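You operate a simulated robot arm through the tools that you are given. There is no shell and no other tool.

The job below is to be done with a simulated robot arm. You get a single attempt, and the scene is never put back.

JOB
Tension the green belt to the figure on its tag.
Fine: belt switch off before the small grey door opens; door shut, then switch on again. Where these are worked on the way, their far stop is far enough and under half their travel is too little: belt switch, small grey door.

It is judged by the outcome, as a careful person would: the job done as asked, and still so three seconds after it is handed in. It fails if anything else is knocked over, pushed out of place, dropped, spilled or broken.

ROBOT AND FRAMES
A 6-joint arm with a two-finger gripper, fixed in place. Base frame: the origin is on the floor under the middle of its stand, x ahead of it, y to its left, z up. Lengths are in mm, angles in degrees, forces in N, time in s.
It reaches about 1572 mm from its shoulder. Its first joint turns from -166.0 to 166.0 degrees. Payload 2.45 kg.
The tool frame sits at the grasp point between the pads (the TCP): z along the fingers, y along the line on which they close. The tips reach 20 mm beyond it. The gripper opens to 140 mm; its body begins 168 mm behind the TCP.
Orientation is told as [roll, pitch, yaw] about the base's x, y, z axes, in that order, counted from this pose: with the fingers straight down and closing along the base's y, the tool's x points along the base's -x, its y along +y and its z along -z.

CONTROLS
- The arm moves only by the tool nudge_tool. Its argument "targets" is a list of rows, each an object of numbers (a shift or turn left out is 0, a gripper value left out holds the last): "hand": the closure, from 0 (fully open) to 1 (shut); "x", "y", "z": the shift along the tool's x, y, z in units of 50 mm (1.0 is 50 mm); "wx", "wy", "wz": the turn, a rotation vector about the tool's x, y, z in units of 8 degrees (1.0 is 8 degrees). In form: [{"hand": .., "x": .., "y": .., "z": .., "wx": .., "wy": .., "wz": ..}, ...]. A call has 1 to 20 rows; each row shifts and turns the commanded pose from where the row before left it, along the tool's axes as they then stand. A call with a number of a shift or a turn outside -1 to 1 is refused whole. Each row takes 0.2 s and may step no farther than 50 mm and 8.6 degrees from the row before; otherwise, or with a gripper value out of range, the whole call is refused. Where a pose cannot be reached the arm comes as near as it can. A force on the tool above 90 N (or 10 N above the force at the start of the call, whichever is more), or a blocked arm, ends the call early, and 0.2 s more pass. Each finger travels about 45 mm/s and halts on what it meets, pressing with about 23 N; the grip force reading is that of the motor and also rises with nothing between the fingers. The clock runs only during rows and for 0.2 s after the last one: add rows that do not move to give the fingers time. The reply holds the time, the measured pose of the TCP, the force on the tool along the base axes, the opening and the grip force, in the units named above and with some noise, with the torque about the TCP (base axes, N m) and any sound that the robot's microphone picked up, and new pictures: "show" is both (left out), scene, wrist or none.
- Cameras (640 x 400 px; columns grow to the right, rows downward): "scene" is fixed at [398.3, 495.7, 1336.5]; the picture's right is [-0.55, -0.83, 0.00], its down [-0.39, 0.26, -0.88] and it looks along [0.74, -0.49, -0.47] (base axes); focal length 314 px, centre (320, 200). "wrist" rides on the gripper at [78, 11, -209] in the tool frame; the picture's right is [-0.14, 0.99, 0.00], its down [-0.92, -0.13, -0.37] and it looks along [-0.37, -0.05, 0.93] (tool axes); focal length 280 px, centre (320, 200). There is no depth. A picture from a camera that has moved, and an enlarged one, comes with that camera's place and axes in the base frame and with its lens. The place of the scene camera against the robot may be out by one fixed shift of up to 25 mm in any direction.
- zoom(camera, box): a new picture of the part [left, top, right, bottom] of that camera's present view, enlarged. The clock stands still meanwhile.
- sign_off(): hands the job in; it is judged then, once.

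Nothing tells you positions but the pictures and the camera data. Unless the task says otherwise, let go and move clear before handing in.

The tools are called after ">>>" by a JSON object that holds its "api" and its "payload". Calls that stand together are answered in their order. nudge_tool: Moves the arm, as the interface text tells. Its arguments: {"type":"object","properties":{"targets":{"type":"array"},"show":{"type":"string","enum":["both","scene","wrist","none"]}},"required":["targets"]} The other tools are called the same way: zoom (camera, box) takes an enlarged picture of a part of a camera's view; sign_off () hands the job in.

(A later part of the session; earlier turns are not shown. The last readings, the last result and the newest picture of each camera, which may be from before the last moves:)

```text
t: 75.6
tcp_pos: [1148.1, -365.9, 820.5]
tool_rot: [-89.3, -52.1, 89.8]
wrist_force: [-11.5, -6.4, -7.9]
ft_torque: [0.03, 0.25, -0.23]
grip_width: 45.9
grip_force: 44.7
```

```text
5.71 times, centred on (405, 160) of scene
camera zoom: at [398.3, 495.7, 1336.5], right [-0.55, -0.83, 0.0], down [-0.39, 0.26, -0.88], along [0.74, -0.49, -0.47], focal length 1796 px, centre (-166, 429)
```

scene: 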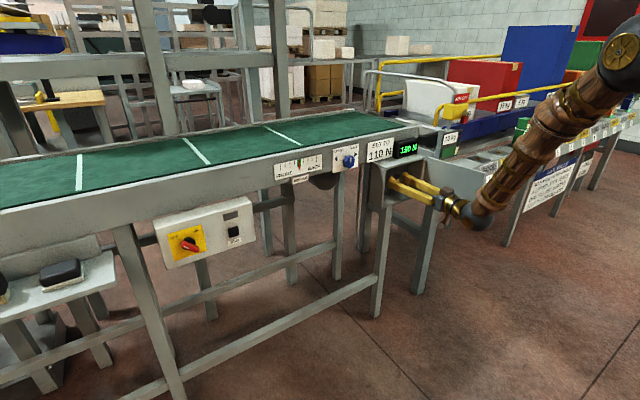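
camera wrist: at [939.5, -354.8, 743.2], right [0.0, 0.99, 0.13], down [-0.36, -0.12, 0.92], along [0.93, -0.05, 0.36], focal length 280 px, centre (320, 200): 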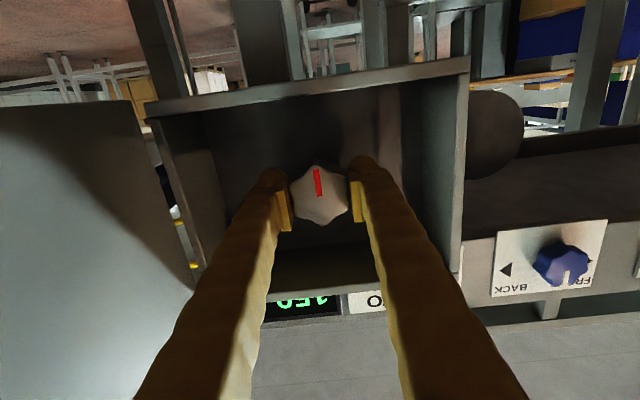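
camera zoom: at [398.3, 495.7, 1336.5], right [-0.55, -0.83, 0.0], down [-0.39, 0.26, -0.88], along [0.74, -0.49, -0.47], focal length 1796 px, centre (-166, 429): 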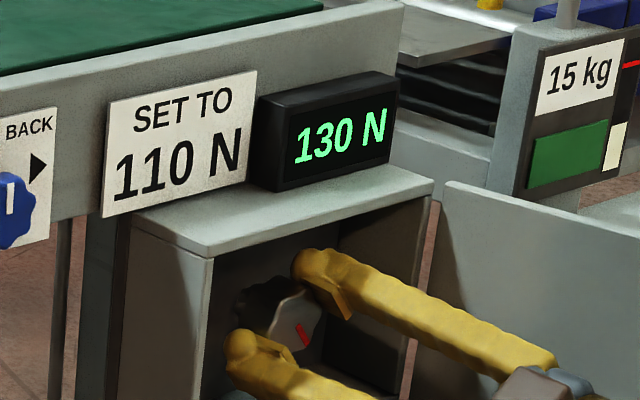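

The display moves in 10 N steps, so I'll track where it changes. I'm going on in smaller steps.

>>> {"api": "nudge_tool", "payload": {"targets": [{"wz": -0.5}], "show": "none"}}

>>> {"api": "zoom", "payload": {"camera": "scene", "box": [365, 125, 445, 195]}}

>>> {"api": "nudge_tool", "payload": {"targets": [{"wz": -0.5}], "show": "none"}}

>>> {"api": "zoom", "payload": {"camera": "scene", "box": [365, 125, 445, 195]}}

>>> {"api": "nudge_tool", "payload": {"targets": [{"wz": -0.5}], "show": "none"}}

>>> {"api": "zoom", "payload": {"camera": "scene", "box": [365, 125, 445, 195]}}

```text
t: 76.0
tcp_pos: [1149.0, -364.8, 820.8]
tool_rot: [-89.4, -48.3, 89.7]
wrist_force: [-14.3, -1.8, -10.2]
ft_torque: [-0.02, 0.08, -0.08]
grip_width: 46.0
grip_force: 44.7
```

```text
5.71 times, centred on (405, 160) of scene
camera zoom: at [398.3, 495.7, 1336.5], right [-0.55, -0.83, 0.0], down [-0.39, 0.26, -0.88], along [0.74, -0.49, -0.47], focal length 1796 px, centre (-166, 429)
```

zoom: 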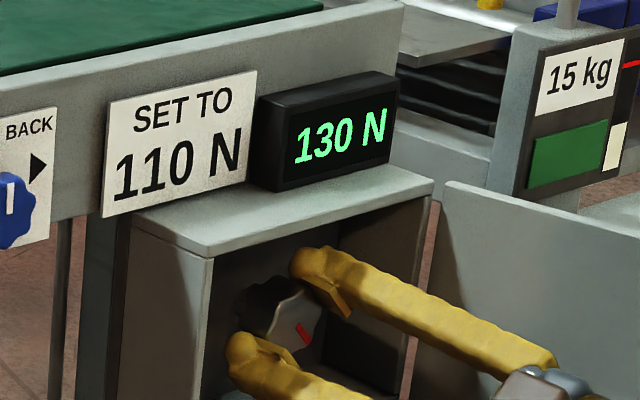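

```text
t: 76.4
tcp_pos: [1148.4, -364.7, 820.0]
tool_rot: [-89.4, -44.3, 89.9]
wrist_force: [-19.7, 2.0, -9.5]
ft_torque: [0.04, 0.18, -0.05]
grip_width: 46.3
grip_force: 44.9
```

```text
5.71 times, centred on (405, 160) of scene
camera zoom: at [398.3, 495.7, 1336.5], right [-0.55, -0.83, 0.0], down [-0.39, 0.26, -0.88], along [0.74, -0.49, -0.47], focal length 1796 px, centre (-166, 429)
```

zoom: 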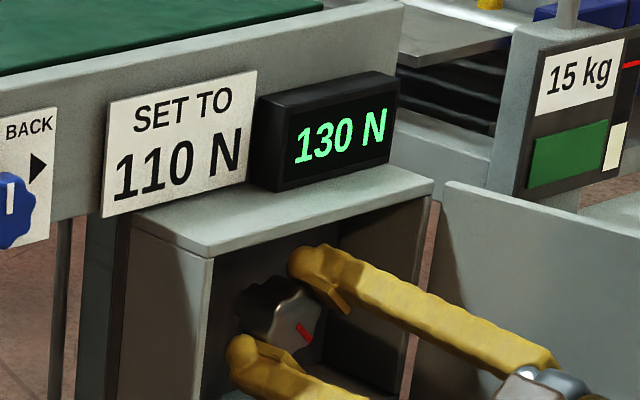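

```text
t: 76.8
tcp_pos: [1148.3, -363.7, 820.3]
tool_rot: [-89.5, -40.2, 89.9]
wrist_force: [-18.8, 6.0, -10.7]
ft_torque: [0.07, 0.29, -0.13]
grip_width: 46.2
grip_force: 44.9
```

```text
5.71 times, centred on (405, 160) of scene
camera zoom: at [398.3, 495.7, 1336.5], right [-0.55, -0.83, 0.0], down [-0.39, 0.26, -0.88], along [0.74, -0.49, -0.47], focal length 1796 px, centre (-166, 429)
```

zoom: 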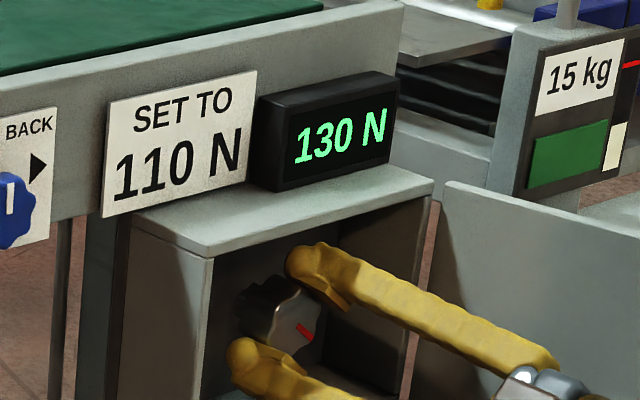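

Still 130 at 50° turned; the pointer is following the fingers. I'll continue in 4° steps.

>>> {"api": "nudge_tool", "payload": {"targets": [{"wz": -0.5}], "show": "none"}}

>>> {"api": "zoom", "payload": {"camera": "scene", "box": [365, 125, 445, 195]}}

>>> {"api": "nudge_tool", "payload": {"targets": [{"wz": -0.5}], "show": "none"}}

>>> {"api": "zoom", "payload": {"camera": "scene", "box": [365, 125, 445, 195]}}

>>> {"api": "nudge_tool", "payload": {"targets": [{"wz": -0.5}], "show": "none"}}

>>> {"api": "zoom", "payload": {"camera": "scene", "box": [365, 125, 445, 195]}}

```text
t: 77.2
tcp_pos: [1147.2, -365.1, 820.7]
tool_rot: [-89.5, -36.3, 90.0]
wrist_force: [-18.8, 8.7, -11.2]
ft_torque: [-0.01, 0.26, -0.08]
grip_width: 46.4
grip_force: 44.8
```

```text
5.71 times, centred on (405, 160) of scene
camera zoom: at [398.3, 495.7, 1336.5], right [-0.55, -0.83, 0.0], down [-0.39, 0.26, -0.88], along [0.74, -0.49, -0.47], focal length 1796 px, centre (-166, 429)
```

zoom: 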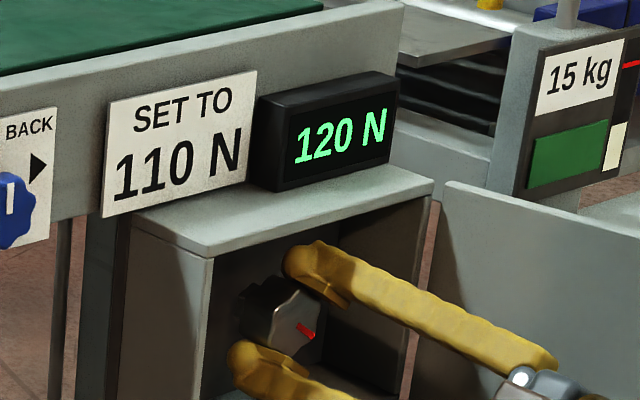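

```text
t: 77.6
tcp_pos: [1148.6, -365.5, 820.4]
tool_rot: [-89.6, -32.2, 90.0]
wrist_force: [-16.9, 11.9, -10.6]
ft_torque: [0.02, 0.22, 0.06]
grip_width: 46.0
grip_force: 45.3
```

```text
5.71 times, centred on (405, 160) of scene
camera zoom: at [398.3, 495.7, 1336.5], right [-0.55, -0.83, 0.0], down [-0.39, 0.26, -0.88], along [0.74, -0.49, -0.47], focal length 1796 px, centre (-166, 429)
```

zoom: 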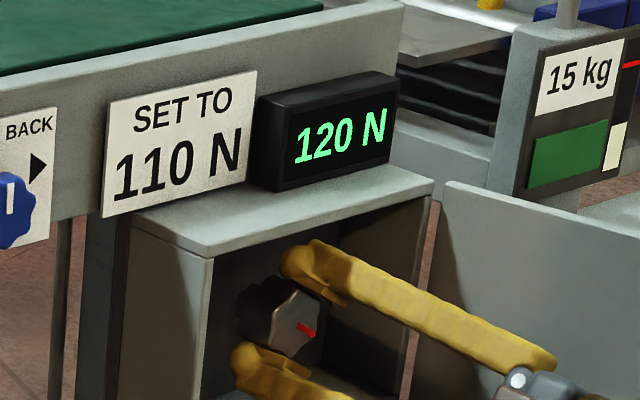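

```text
t: 78.0
tcp_pos: [1148.1, -364.9, 820.1]
tool_rot: [-89.6, -28.4, 90.2]
wrist_force: [-8.2, 13.0, -12.5]
ft_torque: [0.04, 0.15, 0.06]
grip_width: 46.2
grip_force: 45.7
```

```text
5.71 times, centred on (405, 160) of scene
camera zoom: at [398.3, 495.7, 1336.5], right [-0.55, -0.83, 0.0], down [-0.39, 0.26, -0.88], along [0.74, -0.49, -0.47], focal length 1796 px, centre (-166, 429)
```

zoom: 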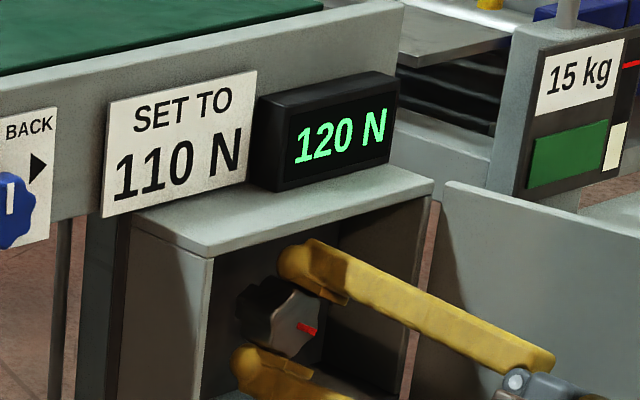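

The 130→120 change came at about 51°, so roughly 20° per 10 N. I'll step on to find the 120→110 change.

>>> {"api": "nudge_tool", "payload": {"targets": [{"wz": -0.5}, {"wz": -0.4}], "show": "none"}}

>>> {"api": "zoom", "payload": {"camera": "scene", "box": [365, 125, 445, 195]}}

>>> {"api": "nudge_tool", "payload": {"targets": [{"wz": -0.4}], "show": "none"}}

>>> {"api": "zoom", "payload": {"camera": "scene", "box": [365, 125, 445, 195]}}

>>> {"api": "nudge_tool", "payload": {"targets": [{"wz": -0.4}], "show": "none"}}

>>> {"api": "zoom", "payload": {"camera": "scene", "box": [365, 125, 445, 195]}}

```text
t: 78.6
tcp_pos: [1148.9, -365.3, 819.2]
tool_rot: [-89.6, -21.1, 90.0]
wrist_force: [-0.6, 16.2, -14.2]
ft_torque: [0.04, 0.19, 0.08]
grip_width: 46.5
grip_force: 45.0
```

```text
5.71 times, centred on (405, 160) of scene
camera zoom: at [398.3, 495.7, 1336.5], right [-0.55, -0.83, 0.0], down [-0.39, 0.26, -0.88], along [0.74, -0.49, -0.47], focal length 1796 px, centre (-166, 429)
```

zoom: 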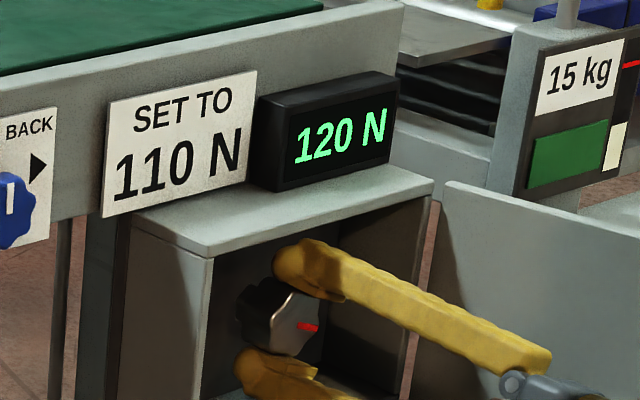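

```text
t: 79.0
tcp_pos: [1148.8, -364.4, 820.3]
tool_rot: [-89.7, -17.9, 90.0]
wrist_force: [8.7, 14.7, -15.8]
ft_torque: [0.03, 0.08, 0.17]
grip_width: 46.0
grip_force: 45.0
```

```text
5.71 times, centred on (405, 160) of scene
camera zoom: at [398.3, 495.7, 1336.5], right [-0.55, -0.83, 0.0], down [-0.39, 0.26, -0.88], along [0.74, -0.49, -0.47], focal length 1796 px, centre (-166, 429)
```

zoom: 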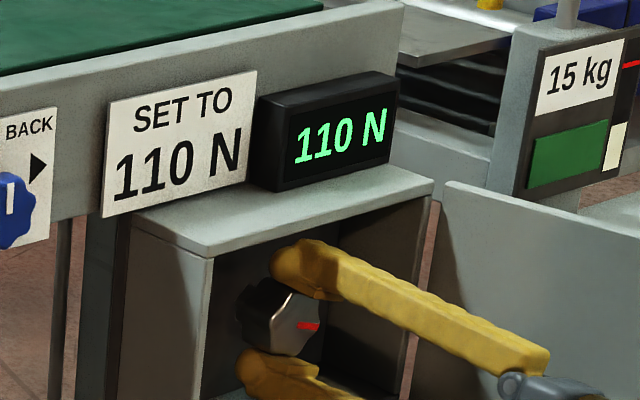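

```text
t: 79.4
tcp_pos: [1148.4, -365.8, 821.7]
tool_rot: [-89.6, -14.7, 90.1]
wrist_force: [18.5, 12.0, -17.8]
ft_torque: [0.01, 0.04, 0.14]
grip_width: 46.2
grip_force: 45.8
```

```text
5.71 times, centred on (405, 160) of scene
camera zoom: at [398.3, 495.7, 1336.5], right [-0.55, -0.83, 0.0], down [-0.39, 0.26, -0.88], along [0.74, -0.49, -0.47], focal length 1796 px, centre (-166, 429)
```

zoom: 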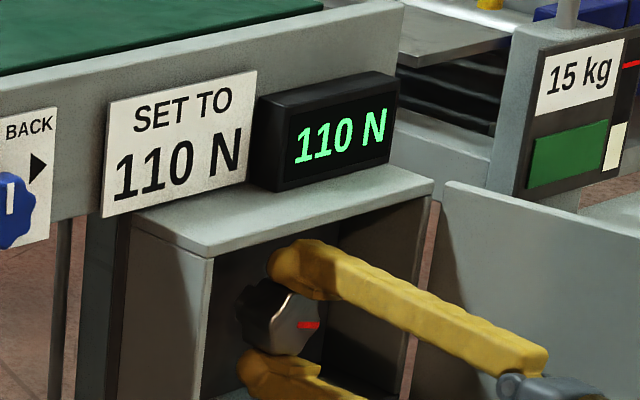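

It changed to 110 at about 70°, so the centre of the 110 band is near 80.5°. I'll turn 5° more to sit in the middle.

>>> {"api": "nudge_tool", "payload": {"targets": [{"wz": -0.33}, {"wz": -0.33}]}}

>>> {"api": "zoom", "payload": {"camera": "scene", "box": [365, 125, 445, 195]}}

```text
t: 80.0
tcp_pos: [1147.1, -365.4, 819.7]
tool_rot: [-89.5, -9.5, 90.2]
wrist_force: [16.0, 12.5, -17.4]
ft_torque: [0.0, 0.13, 0.03]
grip_width: 46.3
grip_force: 44.9
camera wrist: at [940.2, -440.9, 798.0], right [-0.01, 0.3, -0.95], down [-0.37, 0.89, 0.28], along [0.93, 0.36, 0.1], focal length 280 px, centre (320, 200)
```

scene: 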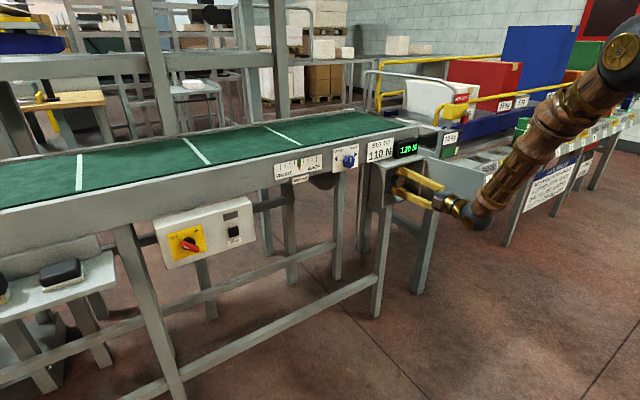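
wrist: 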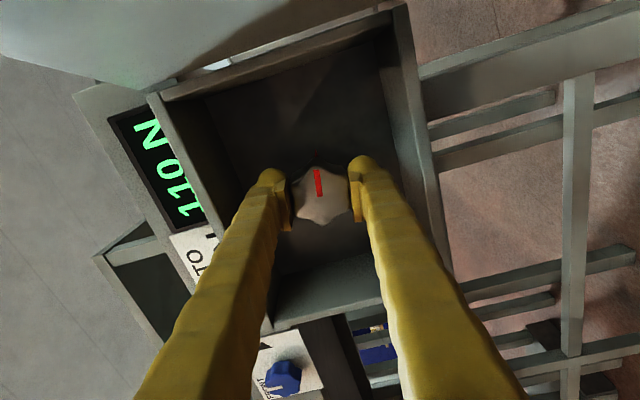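

```text
5.71 times, centred on (405, 160) of scene
camera zoom: at [398.3, 495.7, 1336.5], right [-0.55, -0.83, 0.0], down [-0.39, 0.26, -0.88], along [0.74, -0.49, -0.47], focal length 1796 px, centre (-166, 429)
```

zoom: 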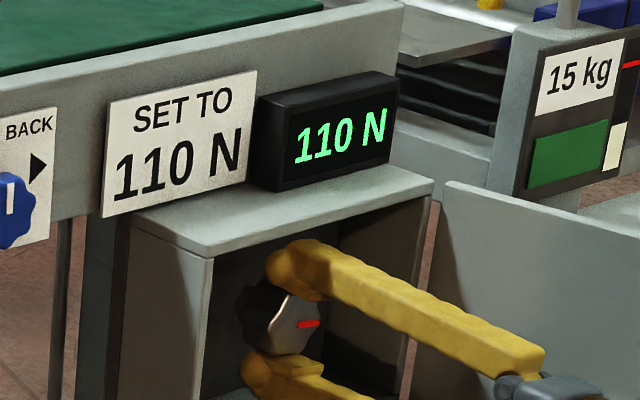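

The display reads 110 N, mid-band. I'll open the fingers evenly and retreat straight out of the box.

>>> {"api": "nudge_tool", "payload": {"targets": [{"hand": 0.53}, {"hand": 0.53}, {"hand": 0.53}, {"z": -0.5}, {"z": -0.8}, {"z": -0.8}, {"z": -0.8}, {"z": -0.8}]}}

>>> {"api": "zoom", "payload": {"camera": "scene", "box": [355, 125, 475, 225]}}

```text
t: 81.8
tcp_pos: [963.1, -364.9, 822.6]
tool_rot: [-89.7, -9.4, 90.3]
wrist_force: [-0.3, -0.2, 0.2]
ft_torque: [0.01, 0.0, 0.02]
grip_width: 66.0
grip_force: 0.1
camera wrist: at [754.7, -441.9, 800.3], right [-0.01, 0.3, -0.95], down [-0.37, 0.89, 0.28], along [0.93, 0.36, 0.1], focal length 280 px, centre (320, 200)
```

scene: 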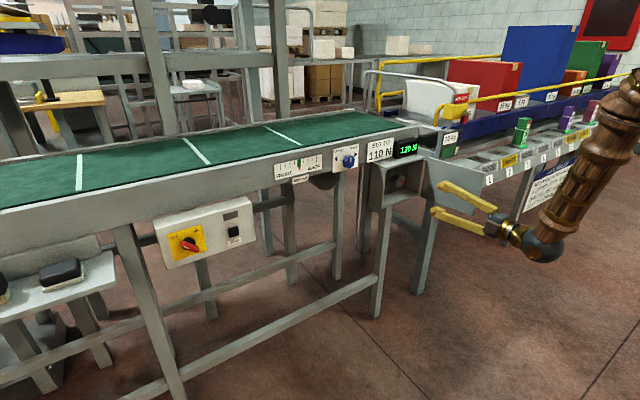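
wrist: 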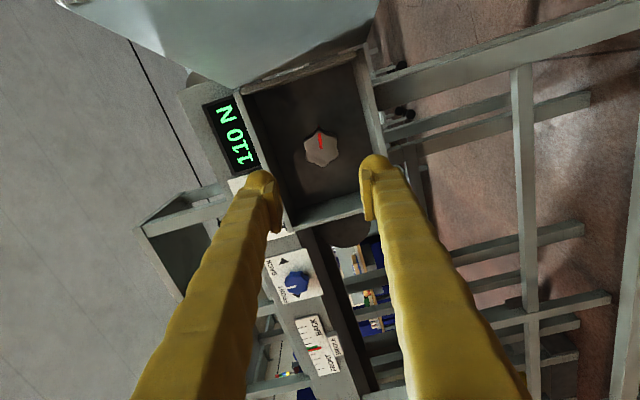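

```text
4.00 times, centred on (415, 175) of scene
camera zoom: at [398.3, 495.7, 1336.5], right [-0.55, -0.83, 0.0], down [-0.39, 0.26, -0.88], along [0.74, -0.49, -0.47], focal length 1257 px, centre (-60, 300)
```

zoom: 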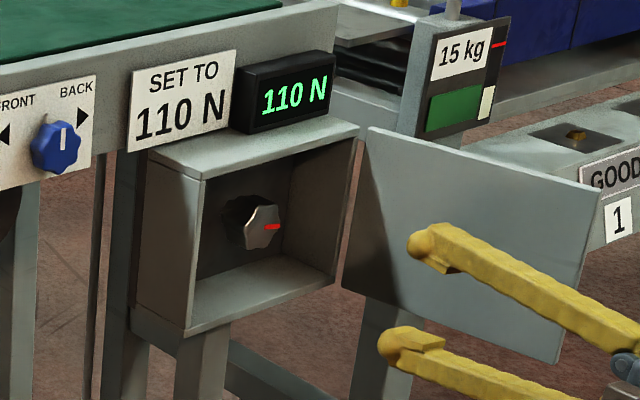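

Tension holds at 110 N. I'll check the tracking gauge too, since tension might affect it.

>>> {"api": "zoom", "payload": {"camera": "scene", "box": [265, 140, 365, 195]}}

```text
6.40 times, centred on (315, 168) of scene
camera zoom: at [398.3, 495.7, 1336.5], right [-0.55, -0.83, 0.0], down [-0.39, 0.26, -0.88], along [0.74, -0.49, -0.47], focal length 2011 px, centre (352, 408)
```

zoom: 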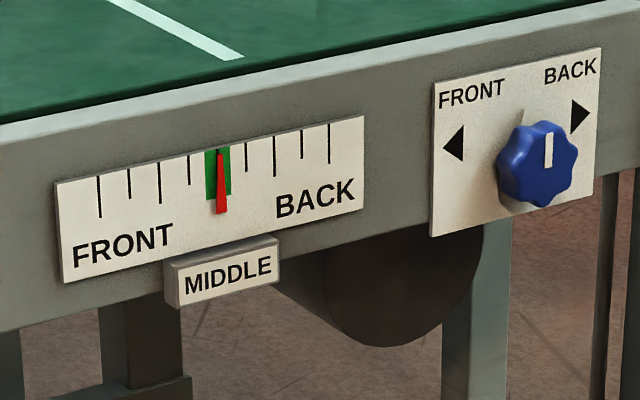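

Tracking is in the middle. Now to shut the door: I'll back out past the door's free edge, close the fingers, and go round to its outer side, low enough (z ≈ 765) to stay under the door knob.

>>> {"api": "nudge_tool", "payload": {"targets": [{"wz": -0.6, "z": -0.7, "hand": 1}, {"wz": -0.59, "z": -0.8}, {"z": -0.78}, {"y": 0.58, "x": 0.7}, {"y": 0.57, "x": 0.7}, {"x": 0.9}, {"x": 0.9}, {"x": 0.9}, {"x": 0}]}}

```text
t: 83.8
tcp_pos: [850.1, -572.0, 765.8]
tool_rot: [-89.6, 0.1, 90.3]
wrist_force: [0.1, -0.9, 0.1]
ft_torque: [0.0, -0.02, 0.0]
grip_width: 0.0
grip_force: 22.7
camera wrist: at [642.2, -651.0, 755.6], right [-0.01, 0.14, -0.99], down [-0.37, 0.92, 0.13], along [0.93, 0.37, 0.04], focal length 280 px, centre (320, 200)
```

scene: 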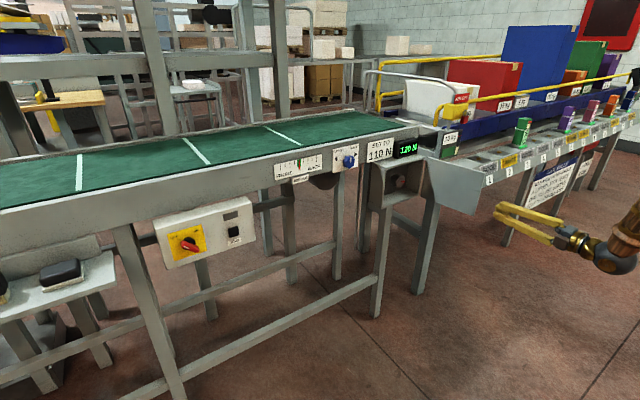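
wrist: 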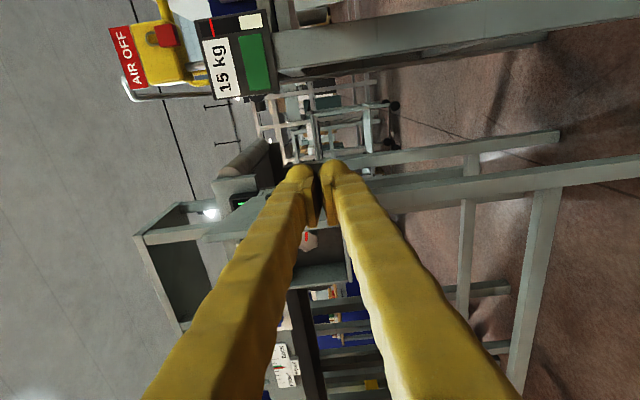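

Clear. I'll go forward alongside the door's outer face, then push it toward +y.

>>> {"api": "nudge_tool", "payload": {"targets": [{"z": 0.8}, {"z": 0.8}, {"z": 0.8}, {"z": 0}]}}

>>> {"api": "zoom", "payload": {"camera": "scene", "box": [370, 130, 530, 250]}}

```text
t: 84.8
tcp_pos: [970.2, -571.4, 764.7]
tool_rot: [-89.7, 0.1, 90.2]
wrist_force: [-0.4, -0.1, -0.2]
ft_torque: [-0.04, -0.03, 0.02]
grip_width: 0.2
grip_force: 23.1
camera wrist: at [762.0, -650.6, 754.9], right [-0.01, 0.14, -0.99], down [-0.37, 0.92, 0.13], along [0.93, 0.37, 0.04], focal length 280 px, centre (320, 200)
```

scene: 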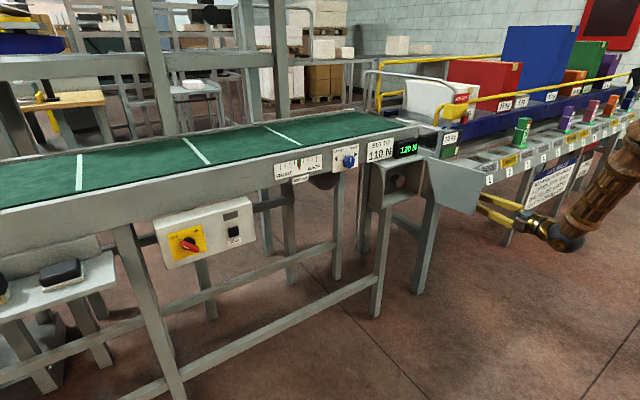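
wrist: 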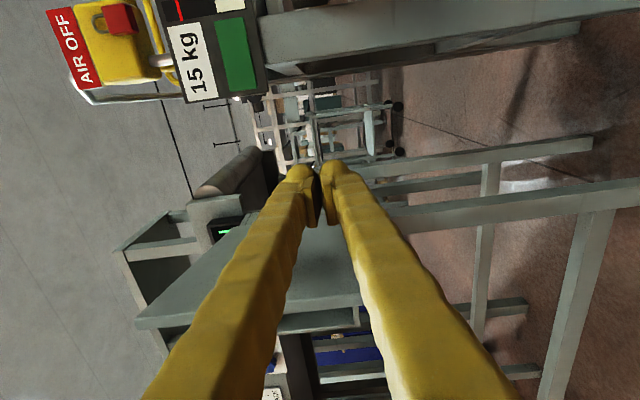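

```text
3.33 times, centred on (450, 190) of scene
camera zoom: at [398.3, 495.7, 1336.5], right [-0.55, -0.83, 0.0], down [-0.39, 0.26, -0.88], along [0.74, -0.49, -0.47], focal length 1047 px, centre (-113, 233)
```

zoom: 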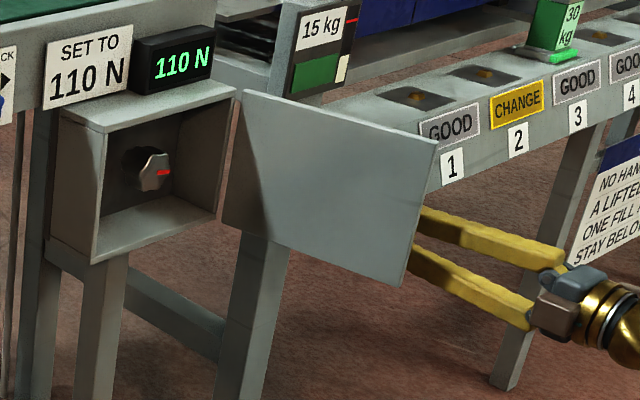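

The fingers are on the outer side of the door. I'll push it toward +y in steps.

>>> {"api": "nudge_tool", "payload": {"targets": [{"x": -0.5}, {"x": -0.5}, {"x": -0.5}]}}

```text
t: 85.6
tcp_pos: [969.7, -497.2, 764.7]
tool_rot: [-89.8, 0.0, 90.2]
wrist_force: [0.2, -1.0, -0.7]
ft_torque: [0.02, 0.0, 0.0]
grip_width: 0.1
grip_force: 29.3
camera wrist: at [761.3, -574.8, 755.1], right [-0.01, 0.14, -0.99], down [-0.37, 0.92, 0.13], along [0.93, 0.37, 0.04], focal length 280 px, centre (320, 200)
```

scene: 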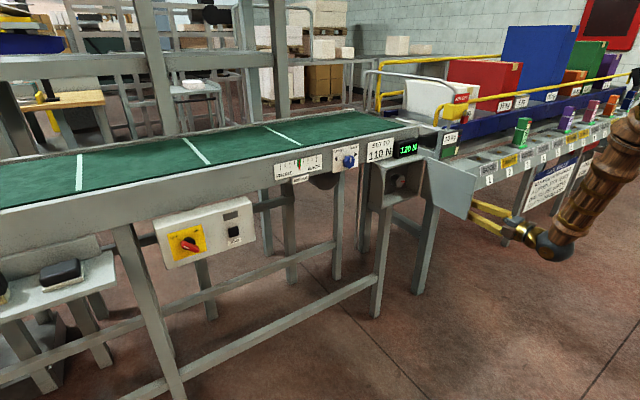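
wrist: 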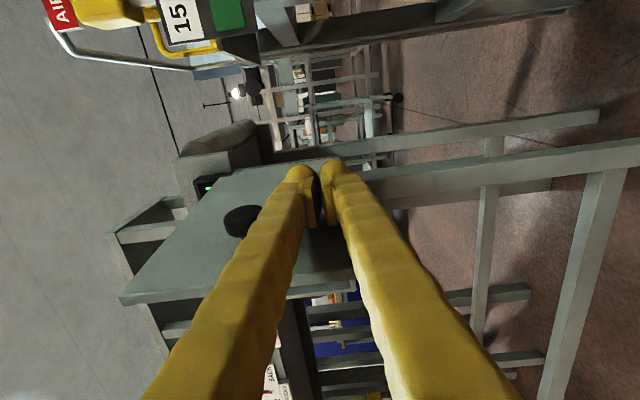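

The door follows at about 90°. I'll carry on along the closing arc.

>>> {"api": "nudge_tool", "payload": {"targets": [{"x": -0.8}, {"x": -0.76, "z": 0.18}, {"x": -0.7, "z": 0.36}]}}

```text
t: 86.4
tcp_pos: [995.6, -383.2, 764.7]
tool_rot: [-89.7, 0.0, 90.2]
wrist_force: [0.1, -0.3, 0.2]
ft_torque: [-0.02, 0.0, 0.05]
grip_width: 0.0
grip_force: 29.6
camera wrist: at [787.3, -462.3, 755.3], right [-0.01, 0.14, -0.99], down [-0.37, 0.92, 0.13], along [0.93, 0.37, 0.04], focal length 280 px, centre (320, 200)
```

scene: 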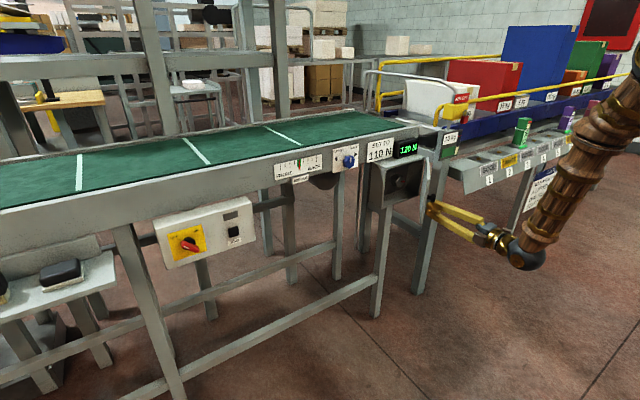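
wrist: 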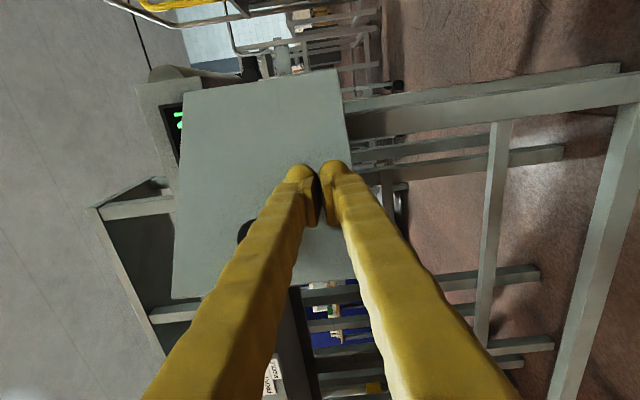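

The door is well past half closed. I'll continue the arc to press it shut.

>>> {"api": "nudge_tool", "payload": {"targets": [{"z": 0.54, "x": -0.58}, {"z": 0.68, "x": -0.42}, {"z": 0.5, "x": -0.16}]}}

```text
t: 87.2
tcp_pos: [1081.3, -326.3, 766.0]
tool_rot: [-89.7, 0.2, 90.2]
wrist_force: [0.5, -0.1, 0.2]
ft_torque: [-0.03, 0.02, 0.0]
grip_width: 0.0
grip_force: 28.9
camera wrist: at [872.9, -404.5, 755.4], right [-0.01, 0.14, -0.99], down [-0.37, 0.92, 0.13], along [0.93, 0.37, 0.04], focal length 280 px, centre (320, 200)
```

scene: 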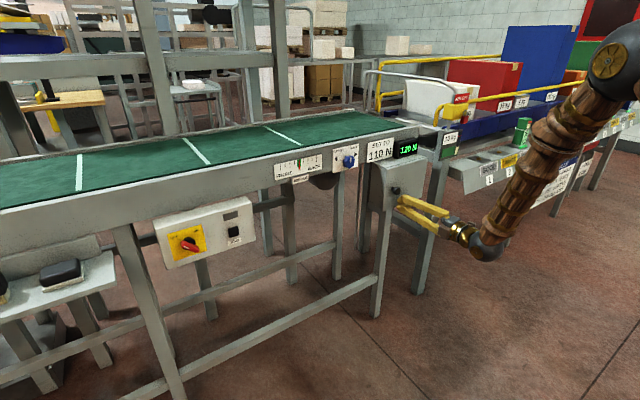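
wrist: 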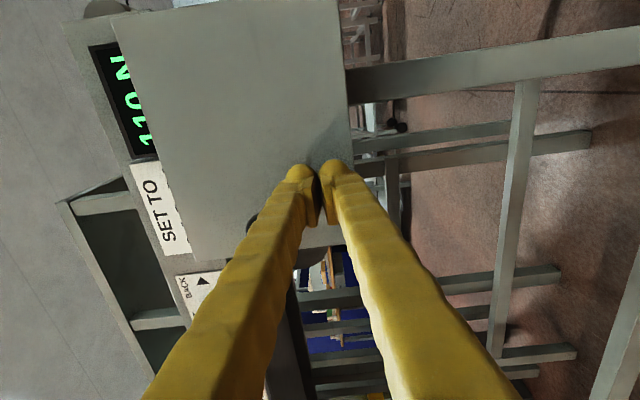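

Nearly shut. I'll press forward in small steps until contact force shows it is seated.

>>> {"api": "nudge_tool", "payload": {"targets": [{"z": 0.15}, {"z": 0.15}, {"z": 0.1}], "show": "scene"}}

>>> {"api": "zoom", "payload": {"camera": "scene", "box": [355, 130, 475, 225]}}

```text
t: 88.0
tcp_pos: [1099.4, -324.7, 764.9]
tool_rot: [-89.6, 0.0, 90.2]
wrist_force: [-88.3, 12.1, 18.1]
ft_torque: [-0.41, -0.58, -0.12]
grip_width: 6.1
grip_force: 29.6
```

scene: 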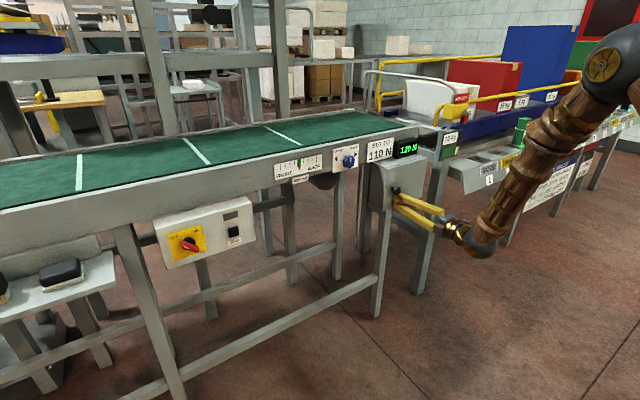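

```text
4.21 times, centred on (415, 178) of scene
camera zoom: at [398.3, 495.7, 1336.5], right [-0.55, -0.83, 0.0], down [-0.39, 0.26, -0.88], along [0.74, -0.49, -0.47], focal length 1323 px, centre (-80, 295)
```

zoom: 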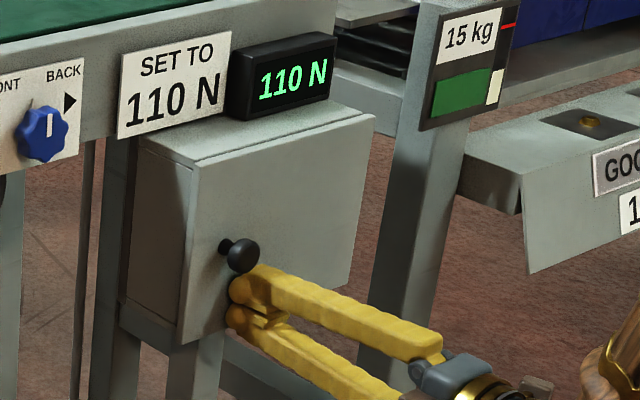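

Firm contact (door seated against the box). I'll back off straight away and check it stays shut.

>>> {"api": "nudge_tool", "payload": {"targets": [{"z": -0.3}, {"z": -0.8}, {"z": -0.9}, {"z": -0.9}]}}

>>> {"api": "zoom", "payload": {"camera": "scene", "box": [355, 130, 475, 225]}}

>>> {"api": "zoom", "payload": {"camera": "wrist", "box": [100, 20, 400, 240]}}

```text
t: 89.0
tcp_pos: [956.6, -324.1, 764.2]
tool_rot: [-89.7, 0.1, 90.3]
wrist_force: [-0.3, -0.1, 0.7]
ft_torque: [-0.01, 0.02, -0.02]
grip_width: 0.0
grip_force: 29.3
camera wrist: at [748.7, -403.1, 754.5], right [-0.01, 0.14, -0.99], down [-0.37, 0.92, 0.13], along [0.93, 0.37, 0.04], focal length 280 px, centre (320, 200)
```

scene: 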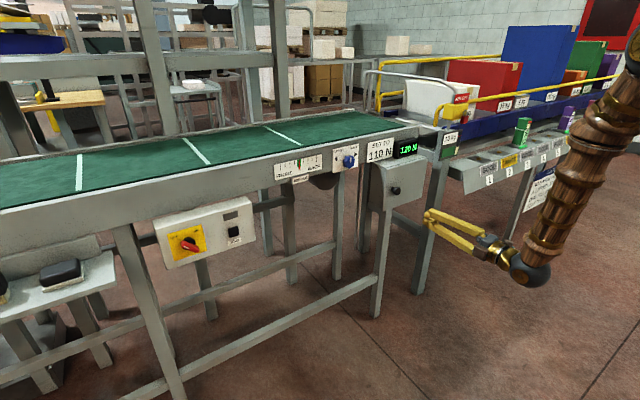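
wrist: 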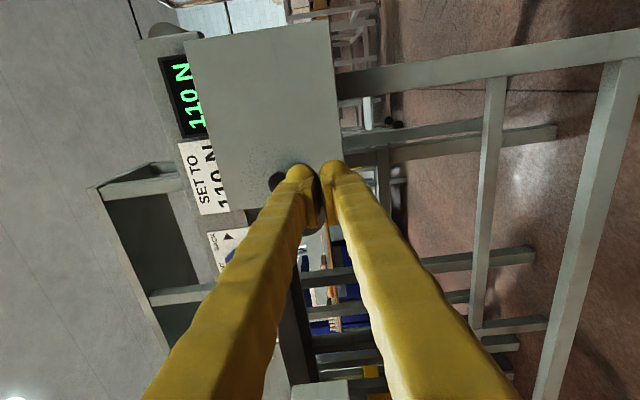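

```text
4.21 times, centred on (415, 178) of scene
camera zoom: at [398.3, 495.7, 1336.5], right [-0.55, -0.83, 0.0], down [-0.39, 0.26, -0.88], along [0.74, -0.49, -0.47], focal length 1323 px, centre (-80, 295)
```

zoom: 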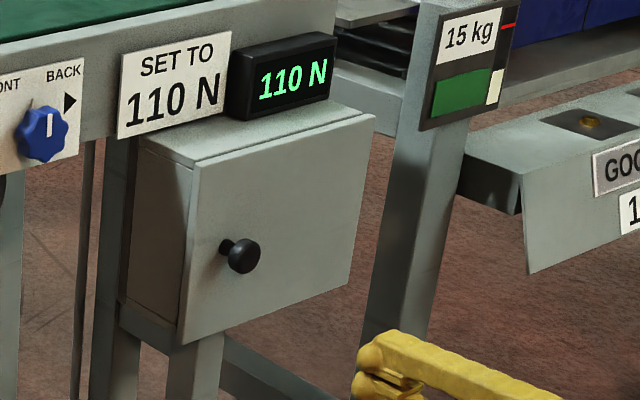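

```text
1.82 times, centred on (250, 130) of wrist
camera zoom: at [748.7, -403.1, 754.5], right [-0.01, 0.14, -0.99], down [-0.37, 0.92, 0.13], along [0.93, 0.37, 0.04], focal length 510 px, centre (447, 327)
```

zoom: 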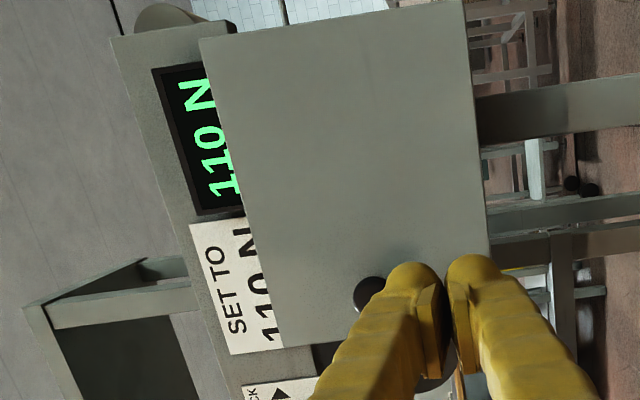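

The door is shut flush and reads 110 N. Now back to the switch at (y 415, z 839) to turn it ON again; I'll travel with the same clearance as before.

>>> {"api": "nudge_tool", "payload": {"targets": [{"y": -0.75, "x": -0.6}, {"y": -0.75, "x": -0.6}, {"x": -0.9}, {"x": -0.9}, {"x": -0.9}, {"x": -0.9}, {"x": -0.9}, {"x": -0.9}, {"x": -0.9}, {"x": -0.9}, {"x": -0.9}, {"x": -0.9}, {"x": -0.9}, {"x": -0.9}, {"x": -0.9}, {"x": -0.9}, {"x": -0.9}], "show": "none"}}

>>> {"api": "nudge_tool", "payload": {"targets": [{"wz": 0.92, "hand": 0.55}, {"wz": 0.92}, {"wz": 0.92}, {"wz": 0.92}, {"wz": 0.92}, {"wz": 0.9}]}}

```text
t: 92.6
tcp_pos: [956.0, 410.8, 838.7]
tool_rot: [-89.7, 0.1, 90.3]
wrist_force: [0.7, 0.6, -0.3]
ft_torque: [-0.02, -0.02, -0.02]
grip_width: 0.1
grip_force: 28.9
```

```text
t: 94.0
tcp_pos: [955.3, 408.4, 838.9]
tool_rot: [-89.5, -43.9, 89.9]
wrist_force: [-0.6, 0.6, -0.4]
ft_torque: [-0.02, 0.02, -0.03]
grip_width: 63.0
grip_force: 0.0
camera wrist: at [746.0, 361.3, 777.4], right [-0.01, 0.79, -0.62], down [-0.37, 0.57, 0.73], along [0.93, 0.23, 0.28], focal length 280 px, centre (320, 200)
```

scene: 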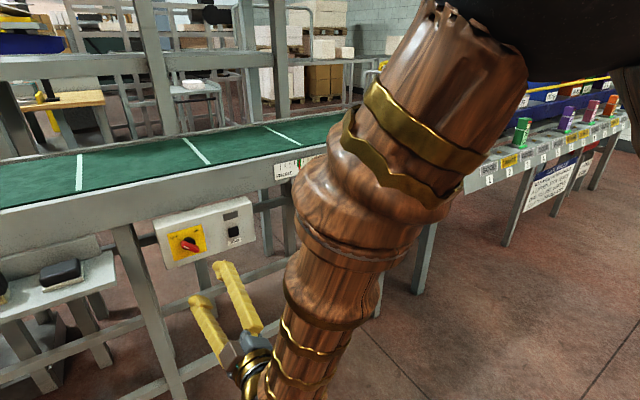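
wrist: 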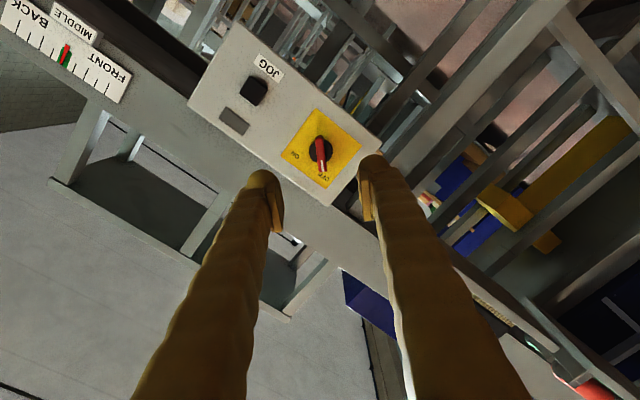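

The switch handle points to OFF, with fingers aligned to it. I'll correct by about 6 mm, advance and straddle the bar.

>>> {"api": "nudge_tool", "payload": {"targets": [{"y": 0.08, "x": -0.1}, {"z": 0.8}, {"z": 0.8}, {"z": 0.8}], "show": "none"}}

>>> {"api": "zoom", "payload": {"camera": "wrist", "box": [240, 110, 400, 250]}}

```text
t: 95.0
tcp_pos: [1074.3, 419.1, 838.3]
tool_rot: [-89.4, -43.9, 89.9]
wrist_force: [0.9, -0.2, -0.2]
ft_torque: [-0.03, 0.01, -0.01]
grip_width: 63.0
grip_force: 0.1
```

```text
2.86 times, centred on (320, 180) of wrist
camera zoom: at [865.8, 369.0, 777.0], right [-0.01, 0.79, -0.62], down [-0.37, 0.57, 0.73], along [0.93, 0.23, 0.28], focal length 801 px, centre (320, 257)
```

zoom: 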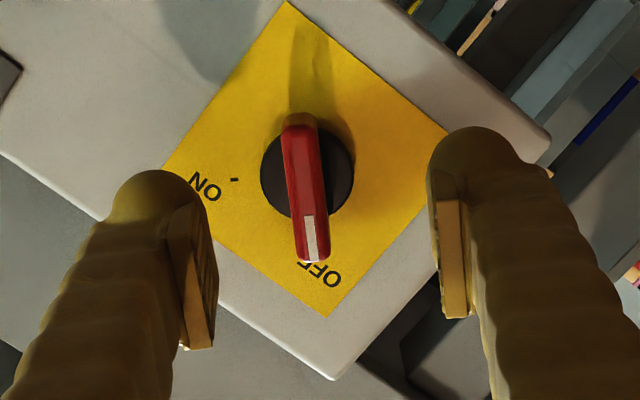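

I'm about 4 mm to the left of the axis; I'll correct that, complete the approach and grip.

>>> {"api": "nudge_tool", "payload": {"targets": [{"y": -0.065, "x": 0.055}, {"z": 0.5}, {"z": 0.36}, {"z": 0}], "show": "none"}}

>>> {"api": "zoom", "payload": {"camera": "wrist", "box": [240, 110, 400, 250]}}

```text
t: 96.0
tcp_pos: [1118.3, 412.1, 837.5]
tool_rot: [-89.5, -43.8, 90.0]
wrist_force: [-0.7, -0.5, 0.8]
ft_torque: [0.01, -0.01, 0.03]
grip_width: 62.9
grip_force: 0.1
```

```text
2.86 times, centred on (320, 180) of wrist
camera zoom: at [908.9, 363.3, 777.1], right [-0.01, 0.79, -0.62], down [-0.37, 0.57, 0.73], along [0.93, 0.23, 0.28], focal length 801 px, centre (320, 257)
```

zoom: 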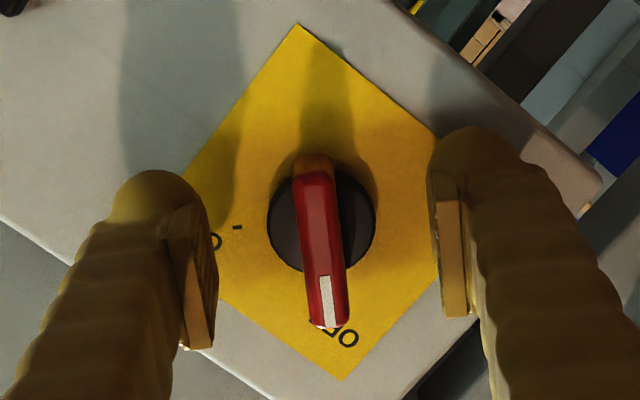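

The bar is centred between the pads. Closing on it.

>>> {"api": "nudge_tool", "payload": {"targets": [{"hand": 1}, {"hand": 1}, {"hand": 1}, {"hand": 1}, {"hand": 1}], "show": "none"}}

```text
t: 97.2
tcp_pos: [1117.9, 412.9, 838.1]
tool_rot: [-89.5, -44.0, 90.0]
wrist_force: [5.5, 4.0, -3.0]
ft_torque: [0.5, -0.01, 0.04]
grip_width: 11.3
grip_force: 38.1
```

Gripped at 11 mm with low side force. I'll turn clockwise toward ON.

>>> {"api": "nudge_tool", "payload": {"targets": [{"wz": 0.8}, {"wz": 0.8}, {"wz": 0.8}, {"wz": 0.8}, {"wz": 0.8}], "show": "none"}}

```text
t: 98.4
tcp_pos: [1116.9, 413.2, 837.3]
tool_rot: [-88.3, -76.0, 88.6]
wrist_force: [9.1, 21.6, -14.5]
ft_torque: [-0.1, 0.06, 0.21]
grip_width: 11.0
grip_force: 38.0
```

>>> {"api": "nudge_tool", "payload": {"targets": [{"y": 0.035}, {"wz": 0.8}, {"wz": 0.8}, {"wz": 0.8}, {"wz": 0.8}]}}

```text
t: 99.6
tcp_pos: [1117.0, 415.1, 837.5]
tool_rot: [88.1, -78.4, -87.8]
wrist_force: [8.4, 17.8, -17.3]
ft_torque: [-0.04, 0.17, 0.14]
grip_width: 11.0
grip_force: 38.2
camera wrist: at [908.4, 441.1, 764.0], right [0.0, 0.94, 0.33], down [-0.36, -0.31, 0.88], along [0.93, -0.12, 0.34], focal length 280 px, centre (320, 200)
```

scene: 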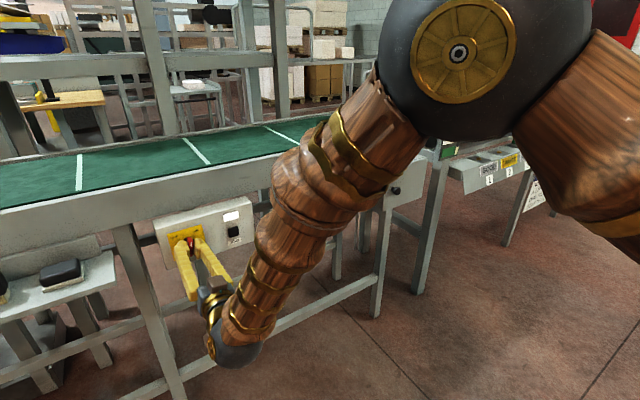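
wrist: 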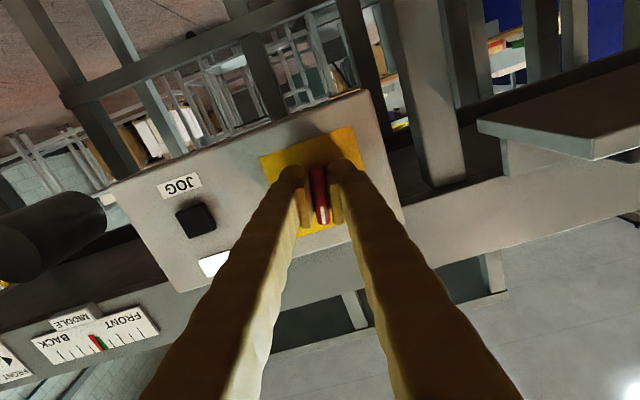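

The lamp is lit again. I'll turn on to the far ON stop.

>>> {"api": "nudge_tool", "payload": {"targets": [{"x": 0.02}, {"wz": 0.8}, {"wz": 0.8}, {"wz": 0.8}, {"wz": 0.8}], "show": "none"}}

>>> {"api": "nudge_tool", "payload": {"targets": [{"wz": 0.4}, {"wz": 0.4}, {"wz": 0.25}], "show": "wrist"}}

```text
t: 100.8
tcp_pos: [1117.1, 416.3, 837.4]
tool_rot: [89.7, -52.8, -89.3]
wrist_force: [-3.1, 31.9, 0.1]
ft_torque: [0.0, 0.03, 0.36]
grip_width: 10.9
grip_force: 38.3
```

```text
t: 101.6
tcp_pos: [1117.2, 417.2, 837.7]
tool_rot: [89.8, -44.4, -89.4]
wrist_force: [-1.3, 44.5, 10.7]
ft_torque: [-0.38, -0.01, 0.55]
grip_width: 11.1
grip_force: 38.7
camera wrist: at [908.4, 479.3, 791.7], right [0.0, 0.6, 0.8], down [-0.36, -0.75, 0.56], along [0.93, -0.29, 0.22], focal length 280 px, centre (320, 200)
```

wrist: 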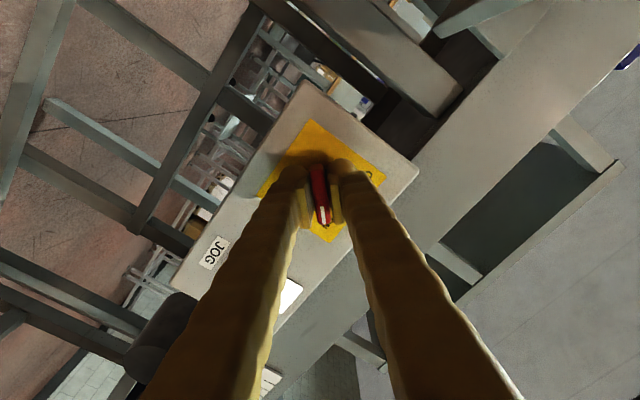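

The ON stop is reached (torque rising at about 45°). I'll release and back off.

>>> {"api": "nudge_tool", "payload": {"targets": [{"y": 0.04}, {"hand": 0.55}, {"hand": 0.55}, {"hand": 0.55}, {"hand": 0.55}, {"z": -0.6}, {"z": -0.8}, {"z": -0.9}, {"z": -0.9}]}}

>>> {"api": "zoom", "payload": {"camera": "scene", "box": [150, 190, 260, 270]}}

>>> {"api": "zoom", "payload": {"camera": "wrist", "box": [200, 100, 420, 340]}}

```text
t: 103.6
tcp_pos: [957.4, 414.6, 838.4]
tool_rot: [89.5, -44.4, -89.5]
wrist_force: [0.7, -0.6, -0.2]
ft_torque: [0.0, 0.0, 0.0]
grip_width: 63.1
grip_force: 0.1
camera wrist: at [748.0, 478.2, 792.8], right [0.0, 0.6, 0.8], down [-0.36, -0.75, 0.56], along [0.93, -0.29, 0.21], focal length 280 px, centre (320, 200)
```

scene: 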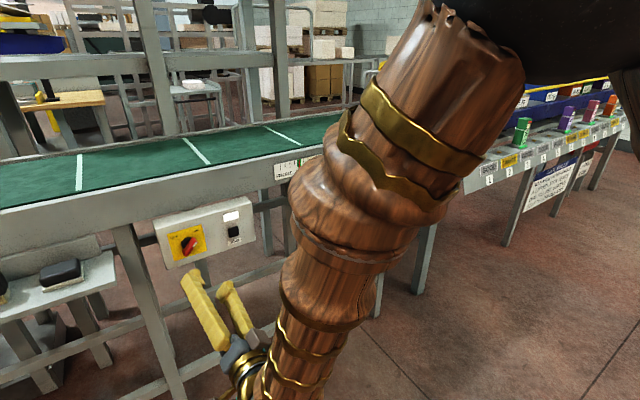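
wrist: 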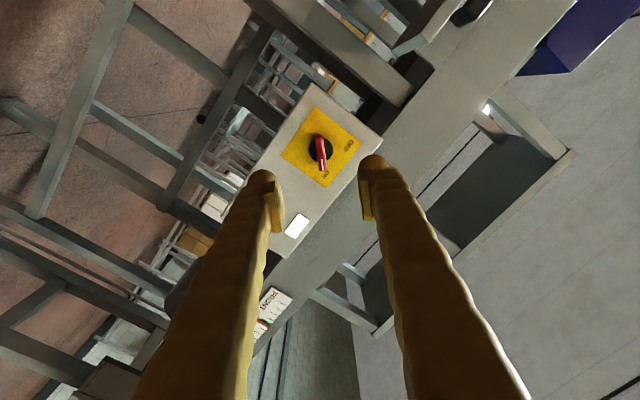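

```text
5.00 times, centred on (205, 230) of scene
camera zoom: at [398.3, 495.7, 1336.5], right [-0.55, -0.83, 0.0], down [-0.39, 0.26, -0.88], along [0.74, -0.49, -0.47], focal length 1571 px, centre (895, 50)
```

zoom: 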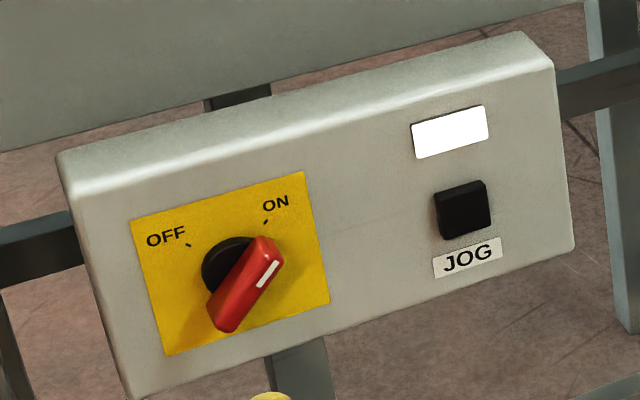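

```text
1.67 times, centred on (310, 220) of wrist
camera zoom: at [748.0, 478.2, 792.8], right [0.0, 0.6, 0.8], down [-0.36, -0.75, 0.56], along [0.93, -0.29, 0.21], focal length 467 px, centre (337, 167)
```

zoom: 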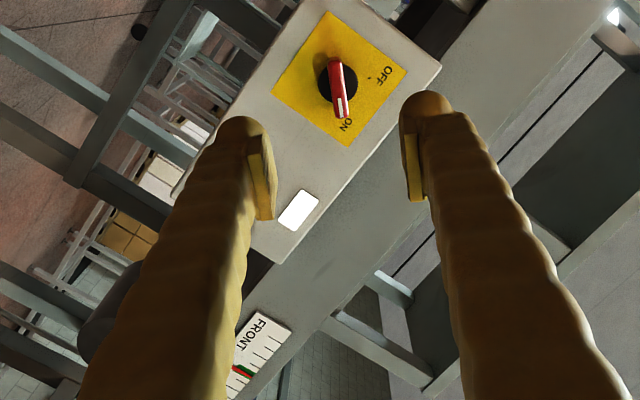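

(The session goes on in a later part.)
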